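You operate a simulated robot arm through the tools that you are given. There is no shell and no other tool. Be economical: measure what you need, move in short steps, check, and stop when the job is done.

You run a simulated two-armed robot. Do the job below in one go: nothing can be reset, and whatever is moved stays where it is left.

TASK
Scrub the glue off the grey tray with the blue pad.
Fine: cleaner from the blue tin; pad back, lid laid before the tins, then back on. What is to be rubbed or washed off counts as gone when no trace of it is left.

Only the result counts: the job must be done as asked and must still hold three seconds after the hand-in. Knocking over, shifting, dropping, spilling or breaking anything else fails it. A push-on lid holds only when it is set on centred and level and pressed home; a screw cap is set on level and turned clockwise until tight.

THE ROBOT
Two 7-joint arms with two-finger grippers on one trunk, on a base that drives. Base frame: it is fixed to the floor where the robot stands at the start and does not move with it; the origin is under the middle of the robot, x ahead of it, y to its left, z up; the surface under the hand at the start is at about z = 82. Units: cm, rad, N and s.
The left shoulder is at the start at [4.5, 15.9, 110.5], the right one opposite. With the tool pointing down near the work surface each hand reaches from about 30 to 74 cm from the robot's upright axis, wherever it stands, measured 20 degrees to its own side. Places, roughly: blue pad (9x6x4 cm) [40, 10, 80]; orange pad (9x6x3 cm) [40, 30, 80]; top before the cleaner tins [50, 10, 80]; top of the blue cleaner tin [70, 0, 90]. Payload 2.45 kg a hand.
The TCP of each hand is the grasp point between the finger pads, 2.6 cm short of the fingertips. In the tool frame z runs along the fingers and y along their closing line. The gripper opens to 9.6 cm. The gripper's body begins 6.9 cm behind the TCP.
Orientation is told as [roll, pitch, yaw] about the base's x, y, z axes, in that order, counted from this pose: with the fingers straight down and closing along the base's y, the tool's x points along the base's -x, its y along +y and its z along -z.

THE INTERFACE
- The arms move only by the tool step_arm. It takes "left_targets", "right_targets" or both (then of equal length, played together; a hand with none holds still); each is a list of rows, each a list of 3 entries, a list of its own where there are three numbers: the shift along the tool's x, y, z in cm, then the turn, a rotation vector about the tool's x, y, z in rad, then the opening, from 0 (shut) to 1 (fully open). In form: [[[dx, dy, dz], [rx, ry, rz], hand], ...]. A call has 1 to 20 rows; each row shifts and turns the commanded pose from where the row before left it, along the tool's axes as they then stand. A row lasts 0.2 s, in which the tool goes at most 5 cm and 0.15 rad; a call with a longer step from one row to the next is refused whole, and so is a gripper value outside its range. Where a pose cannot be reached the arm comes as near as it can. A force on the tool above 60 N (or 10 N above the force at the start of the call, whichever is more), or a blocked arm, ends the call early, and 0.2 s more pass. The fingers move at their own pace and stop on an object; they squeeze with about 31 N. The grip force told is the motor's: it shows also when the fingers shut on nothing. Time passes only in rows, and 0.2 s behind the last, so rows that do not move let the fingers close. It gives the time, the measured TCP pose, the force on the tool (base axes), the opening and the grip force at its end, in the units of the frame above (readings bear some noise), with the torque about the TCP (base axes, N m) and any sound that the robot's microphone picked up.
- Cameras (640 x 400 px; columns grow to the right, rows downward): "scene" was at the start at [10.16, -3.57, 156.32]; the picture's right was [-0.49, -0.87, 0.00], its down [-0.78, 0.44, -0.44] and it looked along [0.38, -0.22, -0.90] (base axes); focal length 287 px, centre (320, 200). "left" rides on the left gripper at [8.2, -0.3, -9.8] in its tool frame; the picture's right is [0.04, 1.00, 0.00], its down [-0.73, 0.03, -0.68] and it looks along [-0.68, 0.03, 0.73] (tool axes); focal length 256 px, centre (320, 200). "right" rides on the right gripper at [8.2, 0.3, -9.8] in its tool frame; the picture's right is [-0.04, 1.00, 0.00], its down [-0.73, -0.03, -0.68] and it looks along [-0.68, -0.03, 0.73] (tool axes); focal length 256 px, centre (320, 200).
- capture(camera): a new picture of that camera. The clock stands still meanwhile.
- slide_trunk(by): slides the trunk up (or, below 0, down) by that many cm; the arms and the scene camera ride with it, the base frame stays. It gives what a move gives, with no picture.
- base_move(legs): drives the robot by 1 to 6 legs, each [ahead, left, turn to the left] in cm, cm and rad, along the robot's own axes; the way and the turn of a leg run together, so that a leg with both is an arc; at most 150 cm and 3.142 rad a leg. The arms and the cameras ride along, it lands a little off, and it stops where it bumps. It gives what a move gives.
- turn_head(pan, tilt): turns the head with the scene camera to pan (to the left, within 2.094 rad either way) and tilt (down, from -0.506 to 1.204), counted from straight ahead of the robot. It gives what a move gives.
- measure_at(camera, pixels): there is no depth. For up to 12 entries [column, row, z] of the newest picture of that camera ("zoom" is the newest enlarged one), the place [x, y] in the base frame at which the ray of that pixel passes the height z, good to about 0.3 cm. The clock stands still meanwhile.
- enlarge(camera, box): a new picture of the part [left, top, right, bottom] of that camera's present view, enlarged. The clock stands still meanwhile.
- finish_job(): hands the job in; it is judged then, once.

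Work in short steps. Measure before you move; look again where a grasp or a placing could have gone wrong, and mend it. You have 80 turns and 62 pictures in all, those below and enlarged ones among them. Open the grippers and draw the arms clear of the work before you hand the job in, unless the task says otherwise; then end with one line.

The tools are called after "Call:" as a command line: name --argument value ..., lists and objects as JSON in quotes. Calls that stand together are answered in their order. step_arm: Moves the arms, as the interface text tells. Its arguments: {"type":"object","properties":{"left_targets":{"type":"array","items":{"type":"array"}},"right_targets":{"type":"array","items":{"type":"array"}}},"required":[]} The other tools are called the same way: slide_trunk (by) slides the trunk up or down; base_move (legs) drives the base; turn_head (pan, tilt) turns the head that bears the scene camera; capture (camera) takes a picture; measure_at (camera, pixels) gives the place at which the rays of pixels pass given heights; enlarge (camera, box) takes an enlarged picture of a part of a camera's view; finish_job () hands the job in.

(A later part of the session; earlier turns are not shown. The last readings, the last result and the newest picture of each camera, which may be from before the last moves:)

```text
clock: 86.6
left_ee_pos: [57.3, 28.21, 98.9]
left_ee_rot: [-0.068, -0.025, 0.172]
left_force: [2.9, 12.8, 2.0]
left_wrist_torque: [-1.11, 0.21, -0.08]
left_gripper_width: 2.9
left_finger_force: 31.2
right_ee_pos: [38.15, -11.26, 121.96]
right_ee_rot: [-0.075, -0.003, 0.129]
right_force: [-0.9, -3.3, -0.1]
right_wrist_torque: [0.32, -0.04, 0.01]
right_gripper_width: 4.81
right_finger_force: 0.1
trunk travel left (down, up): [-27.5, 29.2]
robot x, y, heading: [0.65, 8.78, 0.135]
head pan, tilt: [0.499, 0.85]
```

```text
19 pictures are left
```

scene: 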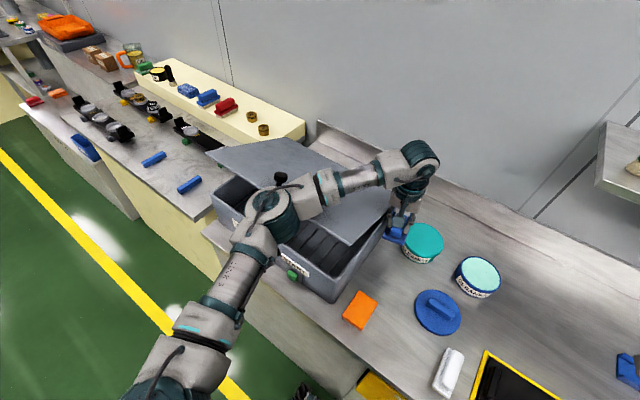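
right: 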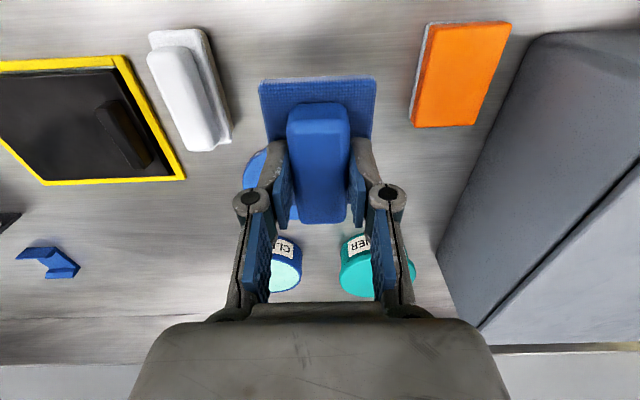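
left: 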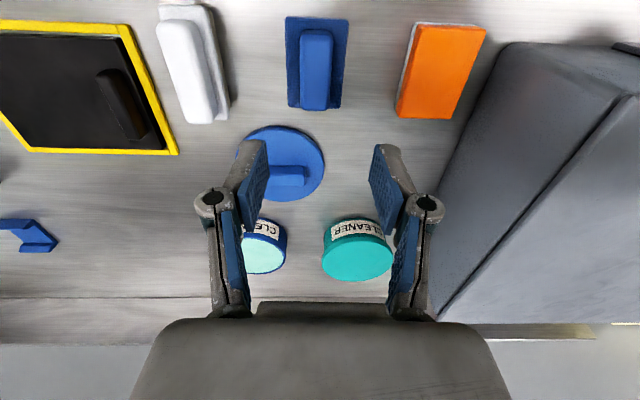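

The robot is rocking and the elbow is still wedged at the lid's front edge. I let it settle, then look closely at the contact.

Call:
step_arm --left_targets '[[[0, 0, 0], [0, 0, 0], 0], [[0, 0, 0], [0, 0, 0], 0], [[0, 0, 0], [0, 0, 0], 0], [[0, 0, 0], [0, 0, 0], 0], [[0, 0, 0], [0, 0, 0], 0], [[0, 0, 0], [0, 0, 0], 0], [[0, 0, 0], [0, 0, 0], 0], [[0, 0, 0], [0, 0, 0], 0]]'

Call:
enlarge --camera "scene" --box '[180, 120, 440, 310]'

```text
clock: 88.4
left_ee_pos: [56.98, 21.13, 99.24]
left_ee_rot: [-0.044, -0.021, 0.115]
left_force: [0.4, -0.5, -0.7]
left_wrist_torque: [0.01, -0.02, -0.03]
left_gripper_width: 2.9
left_finger_force: 30.9
right_ee_pos: [37.23, -16.7, 121.21]
right_ee_rot: [-0.036, -0.002, 0.109]
right_force: [1.4, 0.4, 0.7]
right_wrist_torque: [0.02, -0.01, 0.03]
right_gripper_width: 4.8
right_finger_force: 0.0
trunk travel left (down, up): [-27.5, 29.2]
robot x, y, heading: [-0.07, 7.68, 0.112]
head pan, tilt: [0.499, 0.85]
```

```text
2.11 times, centred on (310, 215) of scene
```

zoom: 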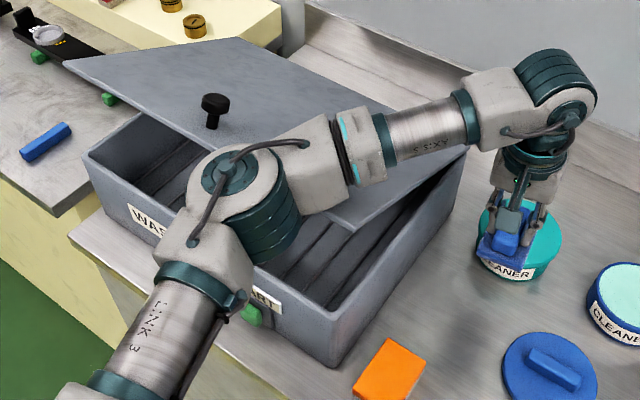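

The lid's front edge rests on the elbow. Driving straight back draws the elbow out from under it; I do so in short legs, the hand being high and clear.

Call:
base_move --legs '[[-4, 0, 0], [-4, 0, 0]]'

Call:
capture --camera "scene"

```text
clock: 89.8
left_ee_pos: [50.98, 19.89, 97.6]
left_ee_rot: [-0.039, 0.004, 0.112]
left_force: [-0.4, -1.0, -1.3]
left_wrist_torque: [0.03, -0.04, 0.02]
left_gripper_width: 2.91
left_finger_force: 31.1
right_ee_pos: [31.97, -17.74, 120.19]
right_ee_rot: [-0.035, 0.022, 0.107]
right_force: [-0.7, 0.8, 0.6]
right_wrist_torque: [-0.01, 0.03, -0.02]
right_gripper_width: 4.79
right_finger_force: 0.1
trunk travel left (down, up): [-27.5, 29.2]
robot x, y, heading: [-8.14, 6.82, 0.107]
head pan, tilt: [0.499, 0.85]
```

```text
17 pictures are left
```

scene: 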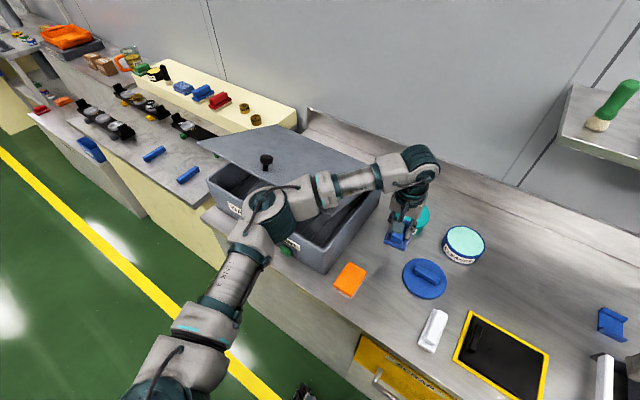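

The elbow is coming out. I keep backing, another 10 cm.

Call:
base_move --legs '[[-5, 0, 0], [-5, 0, 0]]'

Call:
capture --camera "scene"

```text
clock: 91.2
left_ee_pos: [40.64, 19.13, 97.71]
left_ee_rot: [-0.041, 0.002, 0.111]
left_force: [0.8, 0.9, -1.3]
left_wrist_torque: [-0.06, 0.05, 0.03]
left_gripper_width: 2.91
left_finger_force: 30.8
right_ee_pos: [21.61, -18.43, 120.57]
right_ee_rot: [-0.036, 0.017, 0.107]
right_force: [0.1, 0.1, 0.3]
right_wrist_torque: [0.01, 0.0, -0.01]
right_gripper_width: 4.79
right_finger_force: 0.0
trunk travel left (down, up): [-27.5, 29.2]
robot x, y, heading: [-18.0, 5.73, 0.104]
head pan, tilt: [0.499, 0.85]
```

```text
16 pictures are left
```

scene: 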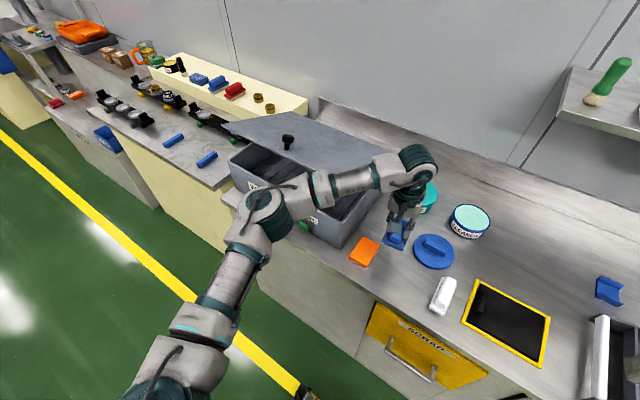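

The lid stays half open by itself or by the forearm's tip. I back another 10 cm to be clear, then drive right with the heading straightened, and pull the hand in.

Call:
base_move --legs '[[-10, 0, 0], [0, -26, -0.104]]'

Call:
step_arm --left_targets '[[[3, 0, 0], [0, 0, 0], 0], [[3, 0, 0], [0, 0, 0], 0], [[3, 0, -0.5], [0, 0, 0], 0], [[3, 0, -0.5], [0, 0, 0], 0], [[3, 0, -0.5], [0, 0, 0], 0], [[1, 0, 0], [0, 0, 0], 0], [[0, 0, 0], [0, 0, 0], 0]]'

Call:
capture --camera "scene"

```text
clock: 93.8
left_ee_pos: [32.68, -12.63, 98.22]
left_ee_rot: [-0.052, -0.007, 0.013]
left_force: [0.4, 0.7, -0.7]
left_wrist_torque: [-0.05, 0.06, 0.01]
left_gripper_width: 2.9
left_finger_force: 30.8
right_ee_pos: [9.51, -48.03, 121.14]
right_ee_rot: [-0.051, 0.009, 0.009]
right_force: [0.4, 1.1, -0.5]
right_wrist_torque: [-0.03, 0.0, -0.01]
right_gripper_width: 4.79
right_finger_force: 0.0
trunk travel left (down, up): [-27.5, 29.2]
robot x, y, heading: [-26.33, -21.39, 0.01]
head pan, tilt: [0.499, 0.85]
```

```text
clock: 95.5
left_ee_pos: [16.28, -14.12, 99.74]
left_ee_rot: [-0.042, -0.011, 0.012]
left_force: [0.0, 0.2, -1.2]
left_wrist_torque: [0.03, -0.03, 0.0]
left_gripper_width: 2.93
left_finger_force: 31.3
right_ee_pos: [9.2, -49.47, 120.87]
right_ee_rot: [-0.038, 0.006, 0.007]
right_force: [-0.7, 0.2, 0.0]
right_wrist_torque: [-0.01, 0.0, 0.0]
right_gripper_width: 4.78
right_finger_force: 0.1
trunk travel left (down, up): [-27.5, 29.2]
robot x, y, heading: [-26.49, -21.34, 0.014]
head pan, tilt: [0.499, 0.85]
```

```text
15 pictures are left
```

scene: 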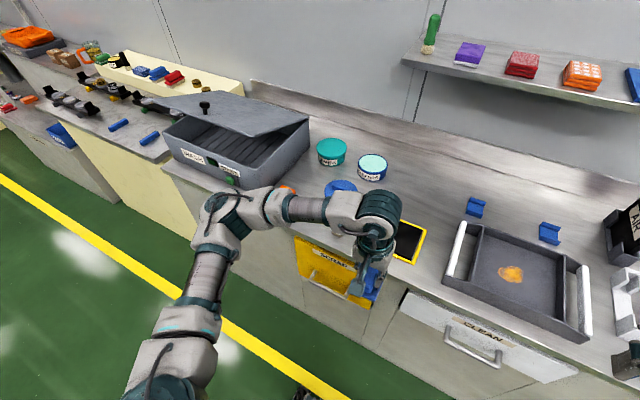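

The lid stays half open on its own; I will press it shut later. I drive forward again and measure the machine's near corner to keep the elbow clear.

Call:
measure_at --camera "scene" --pixels '[[252, 188, 82], [310, 148, 82], [168, 155, 82], [310, 122, 98], [255, 138, 105], [165, 102, 105]]'

Call:
base_move --legs '[[20, 0, -0.014], [6, -6, 0]]'

Call:
step_arm --left_targets '[[[0, 0, 0], [0, 0, 0], 0], [[0, 0, 0], [0, 0, 0], 0], [[0, 0, 0], [0, 0, 0], 0], [[0, 0, 0], [0, 0, 0], 0]]'

```text
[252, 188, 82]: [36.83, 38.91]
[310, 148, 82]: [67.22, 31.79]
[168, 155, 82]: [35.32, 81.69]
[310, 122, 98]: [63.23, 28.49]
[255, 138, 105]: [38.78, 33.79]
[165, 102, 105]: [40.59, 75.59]
```

```text
clock: 97.7
left_ee_pos: [42.6, -16.8, 99.4]
left_ee_rot: [-0.072, -0.007, 0.003]
left_force: [1.0, 1.4, -0.8]
left_wrist_torque: [-0.05, 0.08, 0.0]
left_gripper_width: 2.89
left_finger_force: 31.1
right_ee_pos: [34.97, -51.51, 121.71]
right_ee_rot: [-0.071, 0.008, -0.005]
right_force: [0.6, -0.1, -0.4]
right_wrist_torque: [0.03, 0.04, 0.0]
right_gripper_width: 4.8
right_finger_force: 0.1
trunk travel left (down, up): [-27.5, 29.2]
robot x, y, heading: [0.16, -26.28, -0.006]
head pan, tilt: [0.499, 0.85]
```

```text
clock: 98.7
left_ee_pos: [42.35, -17.78, 99.71]
left_ee_rot: [-0.057, -0.012, 0.003]
left_force: [0.0, 1.0, -1.4]
left_wrist_torque: [-0.01, -0.02, 0.01]
left_gripper_width: 2.92
left_finger_force: 31.5
right_ee_pos: [34.58, -52.76, 121.62]
right_ee_rot: [-0.059, 0.004, -0.001]
right_force: [0.5, -0.8, 0.0]
right_wrist_torque: [-0.02, -0.02, 0.0]
right_gripper_width: 4.78
right_finger_force: 0.0
trunk travel left (down, up): [-27.5, 29.2]
robot x, y, heading: [-0.03, -26.43, 0.002]
head pan, tilt: [0.499, 0.85]
```

The body still leans and settles slowly; I wait about 3 s, then re-read.

Call:
step_arm --left_targets '[[[0, 0, 0], [0, 0, 0], 0], [[0, 0, 0], [0, 0, 0], 0], [[0, 0, 0], [0, 0, 0], 0], [[0, 0, 0], [0, 0, 0], 0], [[0, 0, 0], [0, 0, 0], 0], [[0, 0, 0], [0, 0, 0], 0], [[0, 0, 0], [0, 0, 0], 0], [[0, 0, 0], [0, 0, 0], 0], [[0, 0, 0], [0, 0, 0], 0], [[0, 0, 0], [0, 0, 0], 0], [[0, 0, 0], [0, 0, 0], 0], [[0, 0, 0], [0, 0, 0], 0], [[0, 0, 0], [0, 0, 0], 0], [[0, 0, 0], [0, 0, 0], 0], [[0, 0, 0], [0, 0, 0], 0]]'

```text
clock: 101.9
left_ee_pos: [42.42, -18.24, 99.67]
left_ee_rot: [-0.053, -0.01, 0.006]
left_force: [-0.3, 0.7, 0.1]
left_wrist_torque: [-0.03, 0.03, -0.03]
left_gripper_width: 2.87
left_finger_force: 30.7
right_ee_pos: [34.64, -53.2, 121.45]
right_ee_rot: [-0.059, 0.004, -0.001]
right_force: [-0.5, 0.8, 0.4]
right_wrist_torque: [-0.02, 0.0, 0.03]
right_gripper_width: 4.8
right_finger_force: 0.1
trunk travel left (down, up): [-27.5, 29.2]
robot x, y, heading: [-0.14, -26.63, -0.003]
head pan, tilt: [0.499, 0.85]
```

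Both hands carry a steady tilt (commands taken while leaning), so I level the left hand, then go round: left to y≈9, forward to x≈63, keeping high.

Call:
step_arm --left_targets '[[[0, 0, -1], [-0.053, 0.01, 0], 0], [[0, 4.5, 0], [0, 0, 0], 0], [[0, 4.5, 0], [0, 0, 0], 0], [[0, 4.5, 0], [0, 0, 0], 0], [[0, 4.5, 0], [0, 0, 0], 0], [[0, 4.5, 0], [0, 0, 0], 0], [[0, 4.5, 0], [0, 0, 0], 0], [[-3, 0, 0], [0, 0, 0], 0], [[-3, 0, 0], [0, 0, 0], 0], [[-3, 0, 0], [0, 0, 0], 0], [[-3, 0, 0], [0, 0, 0], 0], [[0, 0, 0], [0, 0, 0], 0]]'

Call:
turn_head --pan 0.45 --tilt 0.85

Call:
capture --camera "scene"

```text
clock: 104.5
left_ee_pos: [54.32, 8.85, 100.98]
left_ee_rot: [0.001, -0.001, 0.005]
left_force: [-0.1, -0.6, -0.2]
left_wrist_torque: [-0.02, -0.03, -0.02]
left_gripper_width: 2.91
left_finger_force: 30.9
right_ee_pos: [34.51, -53.36, 121.45]
right_ee_rot: [-0.055, 0.002, -0.001]
right_force: [0.0, 0.9, 0.2]
right_wrist_torque: [-0.02, -0.05, 0.0]
right_gripper_width: 4.77
right_finger_force: 0.0
trunk travel left (down, up): [-27.5, 29.2]
robot x, y, heading: [-0.17, -26.31, -0.005]
head pan, tilt: [0.499, 0.85]
```

```text
clock: 105.2
left_ee_pos: [54.3, 6.69, 101.45]
left_ee_rot: [0.017, -0.001, 0.005]
left_force: [-0.1, -0.1, 0.3]
left_wrist_torque: [0.03, 0.0, -0.01]
left_gripper_width: 2.91
left_finger_force: 31.4
right_ee_pos: [34.48, -55.76, 121.01]
right_ee_rot: [-0.04, 0.003, -0.003]
right_force: [-0.6, 0.7, -0.1]
right_wrist_torque: [0.02, 0.02, -0.02]
right_gripper_width: 4.78
right_finger_force: 0.1
trunk travel left (down, up): [-27.5, 29.2]
robot x, y, heading: [-0.5, -26.96, -0.003]
head pan, tilt: [0.45, 0.85]
```

```text
14 pictures are left
```

scene: 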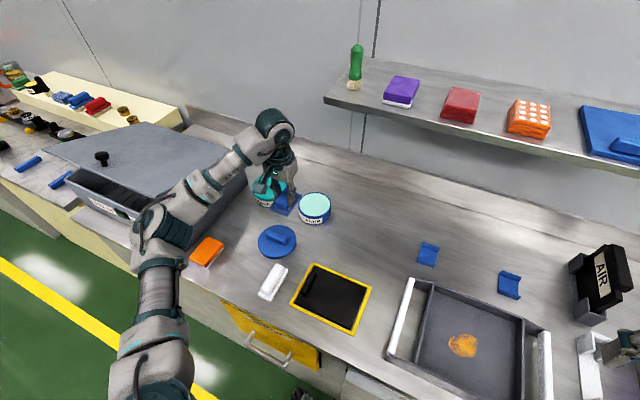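

The elbow looks close to the machine's front right corner; I measure both.

Call:
measure_at --camera "scene" --pixels '[[165, 222, 100], [165, 222, 108], [190, 235, 105], [205, 185, 108], [132, 208, 82], [247, 185, 98], [247, 205, 82], [282, 185, 119]]'

Call:
enlarge --camera "scene" --box '[60, 90, 340, 290]'

```text
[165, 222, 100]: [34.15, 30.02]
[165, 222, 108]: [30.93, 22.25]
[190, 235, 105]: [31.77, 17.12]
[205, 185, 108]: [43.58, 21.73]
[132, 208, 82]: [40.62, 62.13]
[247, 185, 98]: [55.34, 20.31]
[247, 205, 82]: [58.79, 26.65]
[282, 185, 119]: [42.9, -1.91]
```

```text
2.00 times, centred on (200, 190) of scene
```

zoom: 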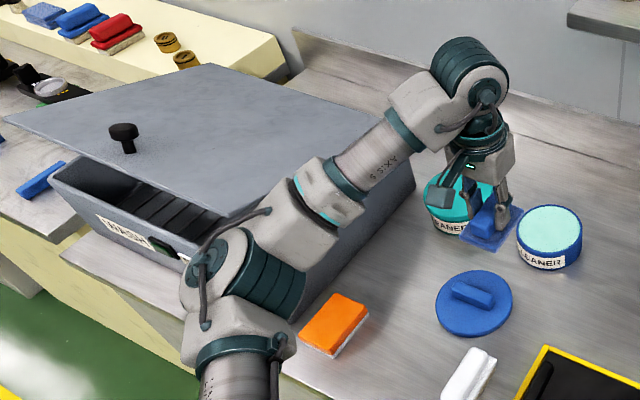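

Elbow is about (33,25,103), right by the machine. Raising the trunk 12 cm lifts the elbow over it; then I lower and extend the hand to the tin.

Call:
slide_trunk --by 12

Call:
step_arm --left_targets '[[[-2.5, -0.8, 1], [0.008, 0, 0], 0], [[-2.5, -0.8, 1], [0, 0, 0], 0], [[-2.5, -0.8, 1.5], [0, 0, 0], 0], [[-2.5, -0.8, 1.5], [0, 0, 0], 0], [[-1.3, 0, 2], [0, 0, 0], 0], [[0, 0, 2], [0, 0, 0], 0], [[0, 0, 0], [0, 0, 0], 0], [[0, 0, 0], [0, 0, 0], 0]]'

```text
clock: 106.7
left_ee_pos: [54.24, 9.04, 112.61]
left_ee_rot: [-0.002, 0.001, 0.006]
left_force: [-0.2, 0.6, -1.0]
left_wrist_torque: [0.01, -0.01, 0.03]
left_gripper_width: 2.92
left_finger_force: 31.6
right_ee_pos: [34.67, -53.19, 133.4]
right_ee_rot: [-0.057, 0.005, -0.003]
right_force: [0.3, 0.3, 0.6]
right_wrist_torque: [0.03, -0.06, 0.01]
right_gripper_width: 4.8
right_finger_force: 0.0
trunk travel left (down, up): [-39.5, 17.2]
robot x, y, heading: [-0.6, -26.64, 0.001]
head pan, tilt: [0.45, 0.85]
```

```text
clock: 108.5
left_ee_pos: [65.84, 5.56, 103.64]
left_ee_rot: [-0.009, 0.0, 0.004]
left_force: [0.4, 0.2, -0.5]
left_wrist_torque: [-0.04, 0.01, -0.03]
left_gripper_width: 2.9
left_finger_force: 30.8
right_ee_pos: [34.7, -53.35, 133.46]
right_ee_rot: [-0.055, 0.006, -0.002]
right_force: [0.7, 0.9, 0.2]
right_wrist_torque: [-0.01, -0.03, -0.01]
right_gripper_width: 4.82
right_finger_force: 0.0
trunk travel left (down, up): [-39.5, 17.2]
robot x, y, heading: [-0.25, -26.42, -0.003]
head pan, tilt: [0.45, 0.85]
```

Reached freely, and the body stands straight again. I centre over the tin, lower to TCP 95 (pad bottom ≈90.5) and look.

Call:
step_arm --left_targets '[[[0, -1.1, 3], [-0.008, 0, 0], 0], [[0.2, -1.0, 3], [0, 0, 0], 0], [[0, 0, 2.5], [0, 0, 0], 0], [[0, 0, 0], [0, 0, 0], 0]]'

Call:
enlarge --camera "scene" --box '[200, 110, 400, 260]'

```text
clock: 109.5
left_ee_pos: [65.45, 3.01, 95.5]
left_ee_rot: [0.006, -0.003, 0.002]
left_force: [0.5, 0.2, -0.6]
left_wrist_torque: [0.0, -0.02, 0.03]
left_gripper_width: 2.91
left_finger_force: 31.0
right_ee_pos: [34.6, -54.17, 133.36]
right_ee_rot: [-0.051, 0.003, -0.002]
right_force: [0.0, 0.4, -0.1]
right_wrist_torque: [0.02, 0.02, -0.03]
right_gripper_width: 4.8
right_finger_force: 0.0
trunk travel left (down, up): [-39.5, 17.2]
robot x, y, heading: [-0.33, -26.66, -0.001]
head pan, tilt: [0.45, 0.85]
```

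```text
2.67 times, centred on (300, 185) of scene
```

zoom: 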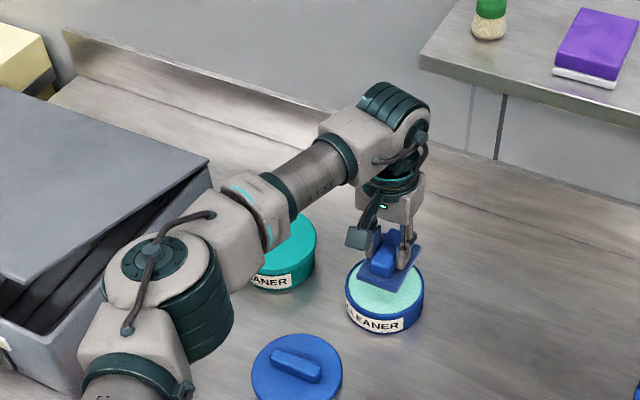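

The pad is over the tin. I lower onto the cleaner, watching the force.

Call:
step_arm --left_targets '[[[0, 0.3, 1.5], [0, 0, 0], 0], [[0, 0, 1.5], [0, 0, 0], 0], [[0, 0, 0.3], [0, 0, 0], 0], [[0, 0, 0], [0, 0, 0], 0]]'

Call:
step_arm --left_targets '[[[0, 0, 0.3], [0, 0, 0], 0], [[0, 0, 0.3], [0, 0, 0], 0], [[0, 0, 0], [0, 0, 0], 0]]'

```text
clock: 110.5
left_ee_pos: [65.43, 3.34, 92.07]
left_ee_rot: [0.005, 0.0, 0.004]
left_force: [0.3, 0.2, -0.4]
left_wrist_torque: [0.04, 0.01, 0.02]
left_gripper_width: 2.9
left_finger_force: 31.1
right_ee_pos: [34.72, -54.09, 133.24]
right_ee_rot: [-0.049, 0.005, -0.004]
right_force: [-0.7, -0.8, -0.5]
right_wrist_torque: [0.03, -0.03, -0.01]
right_gripper_width: 4.8
right_finger_force: 0.0
trunk travel left (down, up): [-39.5, 17.2]
robot x, y, heading: [-0.16, -26.75, -0.001]
head pan, tilt: [0.45, 0.85]
```

```text
clock: 111.3
left_ee_pos: [65.42, 3.16, 91.5]
left_ee_rot: [0.006, 0.0, 0.003]
left_force: [-0.4, 0.2, -0.7]
left_wrist_torque: [0.02, 0.0, -0.03]
left_gripper_width: 2.9
left_finger_force: 30.6
right_ee_pos: [34.74, -54.26, 133.3]
right_ee_rot: [-0.05, 0.004, -0.002]
right_force: [-0.2, -0.6, 0.0]
right_wrist_torque: [-0.02, 0.03, 0.01]
right_gripper_width: 4.81
right_finger_force: 0.1
trunk travel left (down, up): [-39.5, 17.2]
robot x, y, heading: [-0.14, -26.91, -0.0]
head pan, tilt: [0.45, 0.85]
```

Call:
step_arm --left_targets '[[[0, 0.2, 0.3], [0, 0, 0], 0], [[0, 0, 0], [0, 0, 0], 0]]'

Call:
step_arm --left_targets '[[[0, 0, 0.3], [0, 0, 0], 0], [[0, 0, 0], [0, 0, 0], 0]]'

Call:
step_arm --left_targets '[[[0, 0, 0.2], [0, 0, 0], 0], [[0, 0, 0], [0, 0, 0], 0]]'

Call:
enlarge --camera "scene" --box '[270, 160, 370, 235]'

```text
clock: 111.9
left_ee_pos: [65.42, 3.39, 91.24]
left_ee_rot: [0.006, 0.0, 0.004]
left_force: [-0.5, 0.1, 0.3]
left_wrist_torque: [-0.01, -0.04, 0.02]
left_gripper_width: 2.91
left_finger_force: 30.9
right_ee_pos: [34.77, -54.13, 133.22]
right_ee_rot: [-0.05, 0.006, -0.003]
right_force: [0.0, -0.8, 0.3]
right_wrist_torque: [0.05, -0.01, 0.04]
right_gripper_width: 4.79
right_finger_force: 0.0
trunk travel left (down, up): [-39.5, 17.2]
robot x, y, heading: [-0.53, -26.6, -0.005]
head pan, tilt: [0.45, 0.85]
```

```text
clock: 112.5
left_ee_pos: [65.46, 3.32, 91.08]
left_ee_rot: [0.006, -0.004, 0.007]
left_force: [0.6, 2.5, 9.8]
left_wrist_torque: [-0.1, -0.37, 0.1]
left_gripper_width: 2.91
left_finger_force: 31.6
right_ee_pos: [34.48, -54.13, 133.39]
right_ee_rot: [-0.048, 0.003, -0.004]
right_force: [0.6, -0.2, -0.3]
right_wrist_torque: [0.0, -0.04, -0.01]
right_gripper_width: 4.79
right_finger_force: 0.1
trunk travel left (down, up): [-39.5, 17.2]
robot x, y, heading: [-0.23, -26.75, -0.001]
head pan, tilt: [0.45, 0.85]
```

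```text
clock: 113.1
left_ee_pos: [65.42, 3.37, 90.94]
left_ee_rot: [0.007, -0.007, 0.005]
left_force: [6.6, 5.8, 27.9]
left_wrist_torque: [0.14, -0.06, 0.01]
left_gripper_width: 2.91
left_finger_force: 30.3
right_ee_pos: [34.45, -54.15, 133.31]
right_ee_rot: [-0.048, 0.005, -0.005]
right_force: [-0.4, 0.9, -0.1]
right_wrist_torque: [0.01, 0.01, 0.05]
right_gripper_width: 4.79
right_finger_force: 0.1
trunk travel left (down, up): [-39.5, 17.2]
robot x, y, heading: [-0.2, -26.8, 0.0]
head pan, tilt: [0.45, 0.85]
```

```text
5.33 times, centred on (320, 198) of scene
```

zoom: 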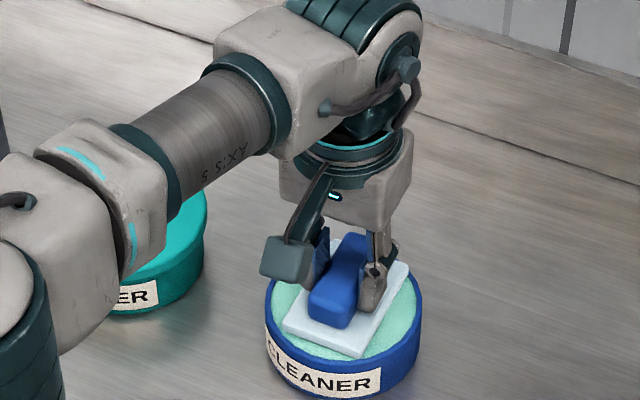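

The pad's base has turned pale, soaked with cleaner. I lift it out, draw it back and to the right, ready to drive to the tray.

Call:
step_arm --left_targets '[[[0, 0, -1], [0, 0, 0], 0], [[0, 0, -3], [0, 0, 0], 0], [[0, 0, -4], [0, 0, 0], 0], [[0, 0, -4], [0, 0, 0], 0], [[4.4, 0, 0], [0, 0, 0], 0], [[4.4, 0, 0], [0, 0, 0], 0], [[4.4, 0, 0], [0, 0, 0], 0], [[4.4, 0, 0], [0, 0, 0], 0], [[4.4, -2, 0], [0, 0, 0], 0], [[0, -4.4, 0], [0, 0, 0], 0], [[0, -4.4, 0], [0, 0, 0], 0], [[0, -4.4, 0], [0, 0, 0], 0], [[0, -4.4, 0], [0, 0, 0], 0], [[0, 0, 0], [0, 0, 0], 0]]'

Call:
base_move --legs '[[0, -15, 0], [0, -15, 0]]'

Call:
turn_head --pan -0.05 --tilt 1.05

Call:
capture --camera "scene"

```text
clock: 116.1
left_ee_pos: [43.41, -16.48, 102.48]
left_ee_rot: [0.005, -0.001, 0.004]
left_force: [1.1, -0.9, -0.6]
left_wrist_torque: [0.01, 0.02, 0.04]
left_gripper_width: 2.9
left_finger_force: 31.4
right_ee_pos: [34.69, -53.99, 133.36]
right_ee_rot: [-0.05, 0.005, -0.004]
right_force: [-0.2, 0.3, 1.3]
right_wrist_torque: [-0.03, 0.02, 0.0]
right_gripper_width: 4.81
right_finger_force: 0.1
trunk travel left (down, up): [-39.5, 17.2]
robot x, y, heading: [-0.27, -26.42, -0.003]
head pan, tilt: [0.45, 0.85]
```

```text
clock: 118.8
left_ee_pos: [42.54, -47.77, 103.21]
left_ee_rot: [0.015, -0.024, -0.039]
left_force: [-1.5, -4.1, -2.4]
left_wrist_torque: [0.29, -0.14, 0.0]
left_gripper_width: 2.9
left_finger_force: 31.2
right_ee_pos: [33.04, -83.66, 132.14]
right_ee_rot: [-0.044, 0.015, -0.01]
right_force: [0.0, -1.3, -1.7]
right_wrist_torque: [0.13, 0.05, -0.02]
right_gripper_width: 4.78
right_finger_force: 0.0
trunk travel left (down, up): [-39.5, 17.2]
robot x, y, heading: [0.07, -56.0, -0.022]
head pan, tilt: [0.45, 0.85]
stopped in leg 2: the robot was blocked; the commanded pose is now the measured one
```

```text
clock: 119.7
left_ee_pos: [42.84, -44.57, 103.07]
left_ee_rot: [-0.013, -0.023, -0.033]
left_force: [0.0, -0.5, -2.2]
left_wrist_torque: [0.04, 0.07, 0.0]
left_gripper_width: 2.88
left_finger_force: 30.3
right_ee_pos: [33.13, -80.15, 133.27]
right_ee_rot: [-0.068, 0.014, -0.016]
right_force: [0.7, 0.6, -0.3]
right_wrist_torque: [-0.03, -0.04, 0.03]
right_gripper_width: 4.8
right_finger_force: 0.0
trunk travel left (down, up): [-39.5, 17.2]
robot x, y, heading: [0.76, -55.81, -0.022]
head pan, tilt: [-0.051, 1.051]
```

```text
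10 pictures are left
```

scene: 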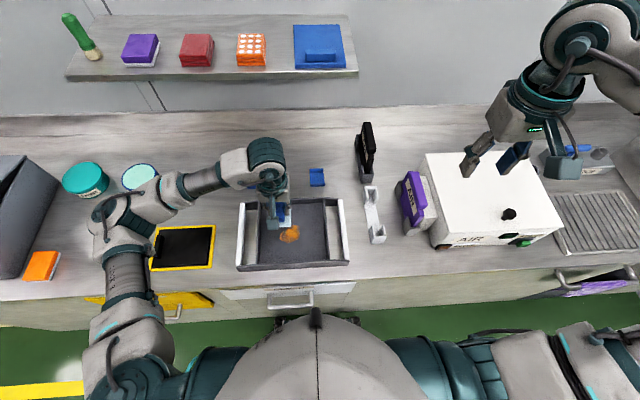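

The right arm bumped something at the far end; I measure the glue in this picture, then ease left 4 cm to free it.

Call:
measure_at --camera "scene" --pixels '[[289, 234, 83], [280, 227, 83], [298, 241, 83], [240, 265, 84], [342, 262, 84], [245, 203, 84], [338, 200, 84], [260, 262, 83]]'

Call:
base_move --legs '[[0, 4.5, 0.02]]'

Call:
step_arm --left_targets '[[[0, 0, 0], [0, 0, 0], 0], [[0, 0, 0], [0, 0, 0], 0], [[0, 0, 0], [0, 0, 0], 0], [[0, 0, 0], [0, 0, 0], 0], [[0, 0, 0], [0, 0, 0], 0], [[0, 0, 0], [0, 0, 0], 0], [[0, 0, 0], [0, 0, 0], 0], [[0, 0, 0], [0, 0, 0], 0]]'

Call:
enlarge --camera "scene" --box '[220, 120, 380, 280]'

```text
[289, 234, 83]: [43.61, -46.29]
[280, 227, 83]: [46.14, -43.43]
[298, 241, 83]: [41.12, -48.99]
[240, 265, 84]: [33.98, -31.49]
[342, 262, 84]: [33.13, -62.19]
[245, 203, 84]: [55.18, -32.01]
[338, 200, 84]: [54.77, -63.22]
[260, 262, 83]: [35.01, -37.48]
```

```text
clock: 120.8
left_ee_pos: [41.13, -37.45, 102.98]
left_ee_rot: [0.012, -0.054, -0.004]
left_force: [1.5, 3.0, -3.6]
left_wrist_torque: [-0.26, 0.16, -0.02]
left_gripper_width: 2.91
left_finger_force: 31.1
right_ee_pos: [31.45, -72.58, 131.76]
right_ee_rot: [-0.102, 0.029, 0.022]
right_force: [-0.6, 1.4, -7.6]
right_wrist_torque: [-0.23, -0.07, 0.0]
right_gripper_width: 4.83
right_finger_force: 0.1
trunk travel left (down, up): [-39.5, 17.2]
robot x, y, heading: [-0.2, -50.03, -0.004]
head pan, tilt: [-0.051, 1.051]
stopped in leg 1: the robot was blocked; the commanded pose is now the measured one
```

```text
clock: 121.1
left_ee_pos: [39.47, -49.26, 104.65]
left_ee_rot: [0.047, -0.054, -0.083]
left_force: [-2.0, -2.1, 0.1]
left_wrist_torque: [0.12, -0.17, -0.05]
left_gripper_width: 2.9
left_finger_force: 31.4
right_ee_pos: [30.24, -84.77, 131.17]
right_ee_rot: [0.063, 0.006, -0.005]
right_force: [0.7, 0.7, 0.6]
right_wrist_torque: [-0.04, 0.04, -0.03]
right_gripper_width: 4.8
right_finger_force: 0.0
trunk travel left (down, up): [-39.5, 17.2]
robot x, y, heading: [-0.31, -52.4, -0.008]
head pan, tilt: [-0.051, 1.051]
stopped in row 1 (right hand): the arm was blocked; the commanded pose is now the measured one
```

```text
2.50 times, centred on (300, 200) of scene
```

zoom: 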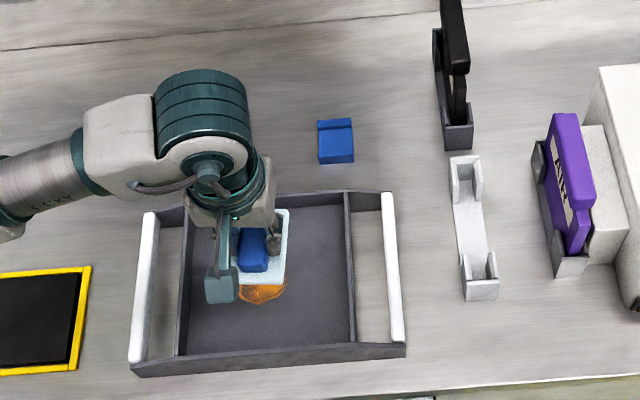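

The right arm is the one being blocked, and the robot sways. I look to the right at its elbow.

Call:
turn_head --pan -1.1 --tilt 0.85

Call:
capture --camera "scene"

```text
clock: 122.4
left_ee_pos: [39.56, -37.35, 103.96]
left_ee_rot: [-0.044, -0.066, -0.065]
left_force: [1.4, 1.1, -0.3]
left_wrist_torque: [-0.1, 0.07, 0.0]
left_gripper_width: 2.92
left_finger_force: 31.2
right_ee_pos: [30.02, -70.28, 133.74]
right_ee_rot: [-0.044, 0.001, 0.002]
right_force: [-0.5, -0.7, 0.6]
right_wrist_torque: [0.0, -0.06, 0.03]
right_gripper_width: 4.78
right_finger_force: 0.1
trunk travel left (down, up): [-39.5, 17.2]
robot x, y, heading: [0.61, -50.14, 0.001]
head pan, tilt: [-1.1, 0.85]
```

```text
8 pictures are left
```

scene: 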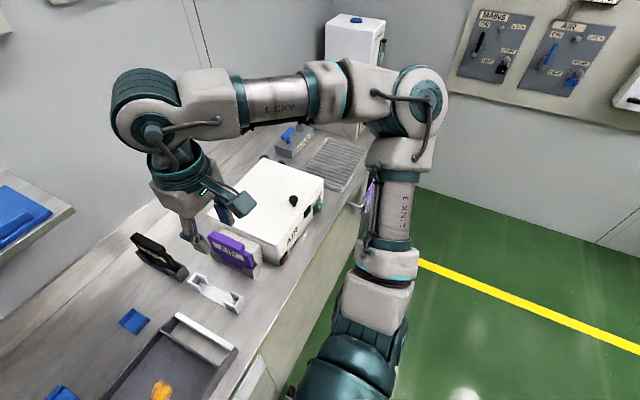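

The right elbow is near the right-hand wall. I let the sway die, then shift the base left about 6 cm; the left hand still reaches the glue from there.

Call:
step_arm --left_targets '[[[0, 0, 0], [0, 0, 0], 0], [[0, 0, 0], [0, 0, 0], 0], [[0, 0, 0], [0, 0, 0], 0], [[0, 0, 0], [0, 0, 0], 0], [[0, 0, 0], [0, 0, 0], 0], [[0, 0, 0], [0, 0, 0], 0], [[0, 0, 0], [0, 0, 0], 0], [[0, 0, 0], [0, 0, 0], 0], [[0, 0, 0], [0, 0, 0], 0], [[0, 0, 0], [0, 0, 0], 0]]'

Call:
base_move --legs '[[0, 6, 0]]'

Call:
step_arm --left_targets '[[[0, 0, 0], [0, 0, 0], 0], [[0, 0, 0], [0, 0, 0], 0], [[0, 0, 0], [0, 0, 0], 0], [[0, 0, 0], [0, 0, 0], 0], [[0, 0, 0], [0, 0, 0], 0], [[0, 0, 0], [0, 0, 0], 0], [[0, 0, 0], [0, 0, 0], 0], [[0, 0, 0], [0, 0, 0], 0], [[0, 0, 0], [0, 0, 0], 0], [[0, 0, 0], [0, 0, 0], 0]]'

```text
clock: 124.6
left_ee_pos: [40.1, -41.03, 103.83]
left_ee_rot: [-0.012, -0.054, -0.071]
left_force: [0.5, 1.5, -0.9]
left_wrist_torque: [-0.04, -0.05, 0.01]
left_gripper_width: 2.91
left_finger_force: 31.3
right_ee_pos: [30.93, -74.91, 132.54]
right_ee_rot: [-0.015, 0.017, -0.004]
right_force: [-0.7, -1.5, -1.4]
right_wrist_torque: [0.02, 0.02, 0.0]
right_gripper_width: 4.78
right_finger_force: 0.1
trunk travel left (down, up): [-39.5, 17.2]
robot x, y, heading: [-0.1, -50.77, -0.01]
head pan, tilt: [-1.1, 0.85]
```

```text
clock: 125.8
left_ee_pos: [39.89, -40.85, 105.03]
left_ee_rot: [0.091, -0.079, -0.042]
left_force: [-2.7, -6.4, 1.0]
left_wrist_torque: [0.51, -0.25, 0.02]
left_gripper_width: 2.91
left_finger_force: 31.1
right_ee_pos: [30.13, -76.29, 129.72]
right_ee_rot: [-0.016, 0.026, 0.03]
right_force: [1.1, 0.4, 1.1]
right_wrist_torque: [-0.01, 0.15, -0.01]
right_gripper_width: 4.8
right_finger_force: 0.0
trunk travel left (down, up): [-39.5, 17.2]
robot x, y, heading: [0.61, -45.05, -0.004]
head pan, tilt: [-1.1, 0.85]
stopped in leg 1: the robot was blocked; the commanded pose is now the measured one
```

```text
clock: 126.4
left_ee_pos: [37.22, -23.66, 103.52]
left_ee_rot: [-0.087, -0.098, -0.059]
left_force: [1.1, 4.7, -1.7]
left_wrist_torque: [-0.32, 0.09, 0.0]
left_gripper_width: 2.92
left_finger_force: 31.0
right_ee_pos: [28.07, -53.65, 133.19]
right_ee_rot: [-0.11, 0.026, 0.026]
right_force: [-0.2, 0.7, 0.3]
right_wrist_torque: [-0.04, 0.0, 0.01]
right_gripper_width: 4.76
right_finger_force: 0.0
trunk travel left (down, up): [-39.5, 17.2]
robot x, y, heading: [-0.35, -43.47, 0.005]
head pan, tilt: [-1.1, 0.85]
stopped in row 3 (left hand): the arm was blocked; the commanded pose is now the measured one
```

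The robot is rocking from the base drives (trunk raised makes it worse). I wait for it to die down with no motion.

Call:
turn_head --pan -0.1 --tilt 1.0

Call:
step_arm --left_targets '[[[0, 0, 0], [0, 0, 0], 0], [[0, 0, 0], [0, 0, 0], 0], [[0, 0, 0], [0, 0, 0], 0], [[0, 0, 0], [0, 0, 0], 0], [[0, 0, 0], [0, 0, 0], 0], [[0, 0, 0], [0, 0, 0], 0], [[0, 0, 0], [0, 0, 0], 0], [[0, 0, 0], [0, 0, 0], 0], [[0, 0, 0], [0, 0, 0], 0], [[0, 0, 0], [0, 0, 0], 0], [[0, 0, 0], [0, 0, 0], 0], [[0, 0, 0], [0, 0, 0], 0], [[0, 0, 0], [0, 0, 0], 0], [[0, 0, 0], [0, 0, 0], 0], [[0, 0, 0], [0, 0, 0], 0]]'

Call:
step_arm --left_targets '[[[0, 0, 0], [0, 0, 0], 0], [[0, 0, 0], [0, 0, 0], 0], [[0, 0, 0], [0, 0, 0], 0], [[0, 0, 0], [0, 0, 0], 0], [[0, 0, 0], [0, 0, 0], 0], [[0, 0, 0], [0, 0, 0], 0], [[0, 0, 0], [0, 0, 0], 0], [[0, 0, 0], [0, 0, 0], 0], [[0, 0, 0], [0, 0, 0], 0], [[0, 0, 0], [0, 0, 0], 0], [[0, 0, 0], [0, 0, 0], 0], [[0, 0, 0], [0, 0, 0], 0], [[0, 0, 0], [0, 0, 0], 0], [[0, 0, 0], [0, 0, 0], 0], [[0, 0, 0], [0, 0, 0], 0]]'

```text
clock: 127.7
left_ee_pos: [37.61, -26.46, 104.01]
left_ee_rot: [-0.055, -0.097, -0.061]
left_force: [1.6, 2.9, -0.3]
left_wrist_torque: [-0.14, 0.07, 0.02]
left_gripper_width: 2.91
left_finger_force: 30.7
right_ee_pos: [28.43, -57.46, 132.58]
right_ee_rot: [-0.085, 0.031, 0.025]
right_force: [-0.7, -1.0, 0.4]
right_wrist_torque: [0.03, -0.04, 0.0]
right_gripper_width: 4.75
right_finger_force: 0.1
trunk travel left (down, up): [-39.5, 17.2]
robot x, y, heading: [-0.51, -43.16, -0.004]
head pan, tilt: [-0.099, 1.0]
```

```text
clock: 128.0
left_ee_pos: [36.66, -44.3, 105.96]
left_ee_rot: [0.088, -0.1, -0.095]
left_force: [-0.9, -3.1, -0.4]
left_wrist_torque: [0.18, -0.1, -0.01]
left_gripper_width: 2.9
left_finger_force: 31.1
right_ee_pos: [27.24, -78.08, 129.48]
right_ee_rot: [0.062, 0.018, 0.027]
right_force: [-0.2, 0.9, -0.1]
right_wrist_torque: [-0.01, 0.03, -0.03]
right_gripper_width: 4.81
right_finger_force: 0.0
trunk travel left (down, up): [-39.5, 17.2]
robot x, y, heading: [-0.43, -45.93, -0.001]
head pan, tilt: [-0.099, 1.0]
stopped in row 1 (right hand): the arm was blocked; the commanded pose is now the measured one
```

```text
clock: 128.5
left_ee_pos: [35.8, -24.31, 104.23]
left_ee_rot: [-0.083, -0.123, -0.083]
left_force: [0.9, 4.0, -1.5]
left_wrist_torque: [-0.23, 0.1, -0.02]
left_gripper_width: 2.91
left_finger_force: 31.0
right_ee_pos: [26.57, -53.21, 132.78]
right_ee_rot: [-0.096, 0.025, 0.03]
right_force: [-1.1, 0.0, 0.5]
right_wrist_torque: [-0.05, -0.13, 0.02]
right_gripper_width: 4.82
right_finger_force: 0.1
trunk travel left (down, up): [-39.5, 17.2]
robot x, y, heading: [-0.17, -43.38, -0.008]
head pan, tilt: [-0.099, 1.0]
stopped in row 2 (right hand): the arm was blocked; the commanded pose is now the measured one
```

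Each blocked stop re-feeds the sway, so I let time pass with head turns only.

Call:
turn_head --pan 1.5 --tilt 0.5

Call:
turn_head --pan -1.0 --tilt 0.5

Call:
turn_head --pan 1.0 --tilt 0.9

Call:
turn_head --pan -1.0 --tilt 0.9

Call:
turn_head --pan 0.0 --tilt 1.05

```text
clock: 130.2
left_ee_pos: [35.95, -39.13, 105.82]
left_ee_rot: [0.022, -0.112, -0.113]
left_force: [-1.0, -2.1, -0.5]
left_wrist_torque: [0.11, -0.08, -0.03]
left_gripper_width: 2.93
left_finger_force: 31.1
right_ee_pos: [26.88, -70.59, 130.88]
right_ee_rot: [0.04, 0.029, 0.025]
right_force: [-0.6, 0.8, 1.4]
right_wrist_torque: [-0.07, 0.03, -0.01]
right_gripper_width: 4.81
right_finger_force: 0.1
trunk travel left (down, up): [-39.5, 17.2]
robot x, y, heading: [-0.31, -46.15, -0.004]
head pan, tilt: [1.499, 0.499]
```

```text
clock: 132.5
left_ee_pos: [35.82, -26.4, 104.77]
left_ee_rot: [-0.066, -0.122, -0.09]
left_force: [0.5, 2.3, 0.0]
left_wrist_torque: [-0.19, 0.12, 0.02]
left_gripper_width: 2.95
left_finger_force: 31.0
right_ee_pos: [26.61, -55.47, 132.62]
right_ee_rot: [-0.071, 0.027, 0.028]
right_force: [-0.8, 0.0, 0.5]
right_wrist_torque: [0.1, -0.06, 0.05]
right_gripper_width: 4.79
right_finger_force: 0.1
trunk travel left (down, up): [-39.5, 17.2]
robot x, y, heading: [-0.12, -43.09, -0.004]
head pan, tilt: [-1.0, 0.499]
```

```text
clock: 134.4
left_ee_pos: [35.78, -27.28, 104.94]
left_ee_rot: [-0.059, -0.124, -0.092]
left_force: [0.2, 3.0, -1.4]
left_wrist_torque: [-0.12, 0.06, 0.01]
left_gripper_width: 2.91
left_finger_force: 30.7
right_ee_pos: [26.5, -56.68, 132.58]
right_ee_rot: [-0.062, 0.026, 0.028]
right_force: [0.1, -0.1, -0.2]
right_wrist_torque: [0.0, -0.06, -0.02]
right_gripper_width: 4.77
right_finger_force: 0.0
trunk travel left (down, up): [-39.5, 17.2]
robot x, y, heading: [-0.19, -43.55, 0.004]
head pan, tilt: [1.0, 0.901]
```

```text
clock: 136.3
left_ee_pos: [35.74, -27.59, 105.1]
left_ee_rot: [-0.057, -0.123, -0.092]
left_force: [0.5, 2.2, -1.0]
left_wrist_torque: [-0.14, 0.06, -0.02]
left_gripper_width: 2.89
left_finger_force: 31.0
right_ee_pos: [26.46, -57.28, 132.65]
right_ee_rot: [-0.06, 0.022, 0.026]
right_force: [-1.2, -0.3, -0.4]
right_wrist_torque: [0.02, -0.11, 0.01]
right_gripper_width: 4.76
right_finger_force: 0.0
trunk travel left (down, up): [-39.5, 17.2]
robot x, y, heading: [-0.02, -43.61, -0.008]
head pan, tilt: [-1.0, 0.901]
```

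```text
clock: 137.6
left_ee_pos: [36.25, -30.9, 104.85]
left_ee_rot: [-0.028, -0.115, -0.099]
left_force: [-1.0, -0.1, -0.4]
left_wrist_torque: [-0.03, 0.0, -0.01]
left_gripper_width: 2.89
left_finger_force: 31.3
right_ee_pos: [26.93, -61.42, 131.76]
right_ee_rot: [-0.037, 0.034, 0.025]
right_force: [-0.7, -0.7, 0.2]
right_wrist_torque: [-0.01, 0.03, 0.02]
right_gripper_width: 4.78
right_finger_force: 0.0
trunk travel left (down, up): [-39.5, 17.2]
robot x, y, heading: [-0.49, -44.47, -0.008]
head pan, tilt: [0.0, 1.051]
```

Calmer now. I lower the trunk 8 cm for stability and wait a bit.

Call:
slide_trunk --by -8

Call:
turn_head --pan 0.6 --tilt 1.05

Call:
turn_head --pan -0.1 --tilt 1.0

Call:
step_arm --left_targets '[[[0, 0, 0], [-0.01, 0.03, -0.025], 0], [[0, 0, 0], [-0.01, 0.03, -0.025], 0], [[0, 0, 0], [0, 0.03, -0.025], 0], [[0, 0, 0], [0, 0.02, -0.025], 0], [[0, 0, 0], [0, 0, 0], 0]]' --right_targets '[[[0, 0, 0], [0, 0, 0], 0.5], [[0, 0, 0], [0, 0, 0], 0.5], [[0, 0, 0], [0, 0, 0], 0.5], [[0, 0, 0], [0, 0, 0], 0.5], [[0, 0, 0], [0, 0, 0], 0.5]]'

```text
clock: 138.8
left_ee_pos: [36.07, -37.51, 97.91]
left_ee_rot: [0.016, -0.116, -0.108]
left_force: [-0.7, -3.4, -0.8]
left_wrist_torque: [0.19, -0.03, -0.03]
left_gripper_width: 2.91
left_finger_force: 31.5
right_ee_pos: [26.79, -69.21, 123.16]
right_ee_rot: [0.021, 0.022, 0.025]
right_force: [-0.4, -0.8, -0.1]
right_wrist_torque: [0.05, 0.05, 0.04]
right_gripper_width: 4.78
right_finger_force: 0.1
trunk travel left (down, up): [-31.5, 25.2]
robot x, y, heading: [-0.46, -46.08, -0.002]
head pan, tilt: [0.0, 1.051]
```

```text
clock: 139.8
left_ee_pos: [36.17, -37.13, 97.53]
left_ee_rot: [0.013, -0.112, -0.105]
left_force: [-0.9, -3.2, 0.1]
left_wrist_torque: [0.22, -0.01, 0.01]
left_gripper_width: 2.93
left_finger_force: 31.0
right_ee_pos: [27.22, -68.65, 123.1]
right_ee_rot: [0.021, 0.031, 0.029]
right_force: [-0.3, -0.4, 1.2]
right_wrist_torque: [0.08, 0.04, 0.0]
right_gripper_width: 4.81
right_finger_force: 0.0
trunk travel left (down, up): [-31.5, 25.2]
robot x, y, heading: [-0.1, -45.8, 0.003]
head pan, tilt: [0.6, 1.051]
```

```text
clock: 140.8
left_ee_pos: [35.89, -32.95, 97.34]
left_ee_rot: [-0.02, -0.116, -0.102]
left_force: [0.0, -0.6, -0.8]
left_wrist_torque: [0.05, 0.01, 0.0]
left_gripper_width: 2.87
left_finger_force: 31.4
right_ee_pos: [26.74, -63.41, 123.71]
right_ee_rot: [-0.014, 0.028, 0.027]
right_force: [-0.7, -0.2, 0.5]
right_wrist_torque: [0.02, -0.06, 0.0]
right_gripper_width: 4.79
right_finger_force: 0.1
trunk travel left (down, up): [-31.5, 25.2]
robot x, y, heading: [-0.09, -44.6, 0.0]
head pan, tilt: [-0.099, 1.0]
```

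```text
clock: 142.2
left_ee_pos: [35.74, -33.04, 97.61]
left_ee_rot: [0.008, -0.007, 0.001]
left_force: [-0.3, -2.5, 0.2]
left_wrist_torque: [0.09, -0.05, 0.01]
left_gripper_width: 2.92
left_finger_force: 30.8
right_ee_pos: [26.46, -63.96, 123.68]
right_ee_rot: [-0.009, 0.025, 0.025]
right_force: [-0.3, -0.3, -0.2]
right_wrist_torque: [0.04, -0.02, 0.0]
right_gripper_width: 4.76
right_finger_force: 0.1
trunk travel left (down, up): [-31.5, 25.2]
robot x, y, heading: [-0.24, -43.95, -0.004]
head pan, tilt: [-0.099, 1.0]
stopped in row 5 (left hand): the arm was blocked; the commanded pose is now the measured one
```

Level and calm. I move gently over the glue at (43.6,−46.3) and lower to TCP 90.

Call:
step_arm --left_targets '[[[-0.7, -1.2, 0], [0, 0, 0], 0], [[-1.4, -2.4, 0], [0, 0, 0], 0], [[-1.6, -2.7, 0], [0, 0, 0], 0], [[-1.6, -2.7, 0], [0, 0, 0], 0], [[-1.5, -2.5, 0], [0, 0, 0], 0], [[-1.1, -1.8, 0.5], [0, 0, 0], 0], [[0, 0, 2], [0, 0, 0], 0], [[0, 0, 2.5], [0, 0, 0], 0], [[0, 0, 2.3], [0, 0, 0], 0], [[0, 0, 0], [0, 0, 0], 0]]'

Call:
step_arm --left_targets '[[[0, 0, 0], [0, 0, 0], 0], [[0, 0, 0], [0, 0, 0], 0], [[0, 0, 0], [0, 0, 0], 0]]'

Call:
enlarge --camera "scene" --box '[220, 110, 420, 270]'

```text
clock: 144.4
left_ee_pos: [43.85, -43.98, 90.32]
left_ee_rot: [-0.009, -0.005, 0.002]
left_force: [0.6, -0.3, -0.7]
left_wrist_torque: [0.01, -0.01, 0.01]
left_gripper_width: 2.92
left_finger_force: 31.3
right_ee_pos: [26.62, -61.45, 124.07]
right_ee_rot: [-0.027, 0.025, 0.026]
right_force: [-0.3, 0.4, 0.0]
right_wrist_torque: [-0.04, 0.0, -0.03]
right_gripper_width: 4.81
right_finger_force: 0.1
trunk travel left (down, up): [-31.5, 25.2]
robot x, y, heading: [-0.3, -43.35, -0.005]
head pan, tilt: [-0.099, 1.0]
```

```text
clock: 145.2
left_ee_pos: [43.91, -46.5, 90.2]
left_ee_rot: [0.011, -0.004, 0.001]
left_force: [-0.7, -0.2, -1.3]
left_wrist_torque: [0.04, -0.07, 0.03]
left_gripper_width: 2.91
left_finger_force: 31.4
right_ee_pos: [26.49, -64.43, 123.48]
right_ee_rot: [-0.003, 0.025, 0.024]
right_force: [-0.3, 0.2, -0.3]
right_wrist_torque: [-0.02, 0.0, 0.01]
right_gripper_width: 4.8
right_finger_force: 0.0
trunk travel left (down, up): [-31.5, 25.2]
robot x, y, heading: [-0.44, -44.03, -0.0]
head pan, tilt: [-0.099, 1.0]
```

```text
2.50 times, centred on (320, 190) of scene
```

zoom: 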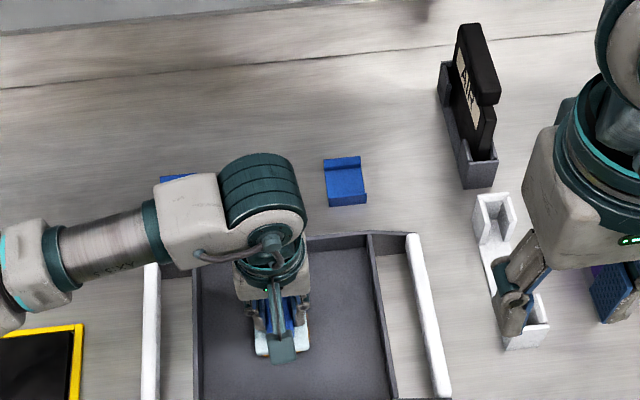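

The pad covers the glue. I lower to contact with the tray floor.

Call:
step_arm --left_targets '[[[0, 0, 0.7], [0, 0, 0], 0], [[0, 0, 0.7], [0, 0, 0], 0], [[0, 0, 0.5], [0, 0, 0], 0], [[0, 0, 0], [0, 0, 0], 0]]'

Call:
step_arm --left_targets '[[[0, 0, 0.3], [0, 0, 0], 0], [[0, 0, 0.3], [0, 0, 0], 0], [[0, 0, 0], [0, 0, 0], 0]]'

Call:
step_arm --left_targets '[[[0, 0, 0.3], [0, 0, 0], 0], [[0, 0, 0], [0, 0, 0], 0]]'

```text
clock: 146.2
left_ee_pos: [43.92, -44.4, 88.56]
left_ee_rot: [-0.019, -0.011, 0.0]
left_force: [0.3, -15.7, 42.4]
left_wrist_torque: [0.55, -0.28, -0.15]
left_gripper_width: 2.94
left_finger_force: 31.1
right_ee_pos: [26.52, -61.38, 124.08]
right_ee_rot: [-0.028, 0.025, 0.025]
right_force: [0.6, -0.1, -1.4]
right_wrist_torque: [-0.05, 0.01, -0.03]
right_gripper_width: 4.79
right_finger_force: 0.1
trunk travel left (down, up): [-31.5, 25.2]
robot x, y, heading: [0.07, -43.76, -0.004]
head pan, tilt: [-0.099, 1.0]
```

```text
clock: 146.7
left_ee_pos: [44.27, -45.46, 88.55]
left_ee_rot: [0.007, -0.013, 0.005]
left_force: [-2.1, 11.5, 32.1]
left_wrist_torque: [-0.37, 0.21, -0.12]
left_gripper_width: 2.91
left_finger_force: 30.6
right_ee_pos: [26.68, -63.48, 123.59]
right_ee_rot: [-0.01, 0.024, 0.024]
right_force: [1.0, -0.3, -0.5]
right_wrist_torque: [0.06, 0.06, 0.0]
right_gripper_width: 4.8
right_finger_force: 0.1
trunk travel left (down, up): [-31.5, 25.2]
robot x, y, heading: [-0.33, -43.25, -0.004]
head pan, tilt: [-0.099, 1.0]
stopped in row 2 (left hand): the force on the tool passed its limit at 69 N (the readings are from after the stop); the commanded pose is now the measured one
```

```text
clock: 147.3
left_ee_pos: [44.02, -44.07, 88.5]
left_ee_rot: [-0.011, -0.016, 0.003]
left_force: [-2.3, -8.5, 54.9]
left_wrist_torque: [0.15, -0.04, -0.27]
left_gripper_width: 2.92
left_finger_force: 31.2
right_ee_pos: [26.28, -61.5, 124.05]
right_ee_rot: [-0.024, 0.021, 0.025]
right_force: [-0.8, -0.4, -0.2]
right_wrist_torque: [0.0, 0.04, 0.01]
right_gripper_width: 4.78
right_finger_force: 0.0
trunk travel left (down, up): [-31.5, 25.2]
robot x, y, heading: [-0.12, -42.85, -0.004]
head pan, tilt: [-0.099, 1.0]
```

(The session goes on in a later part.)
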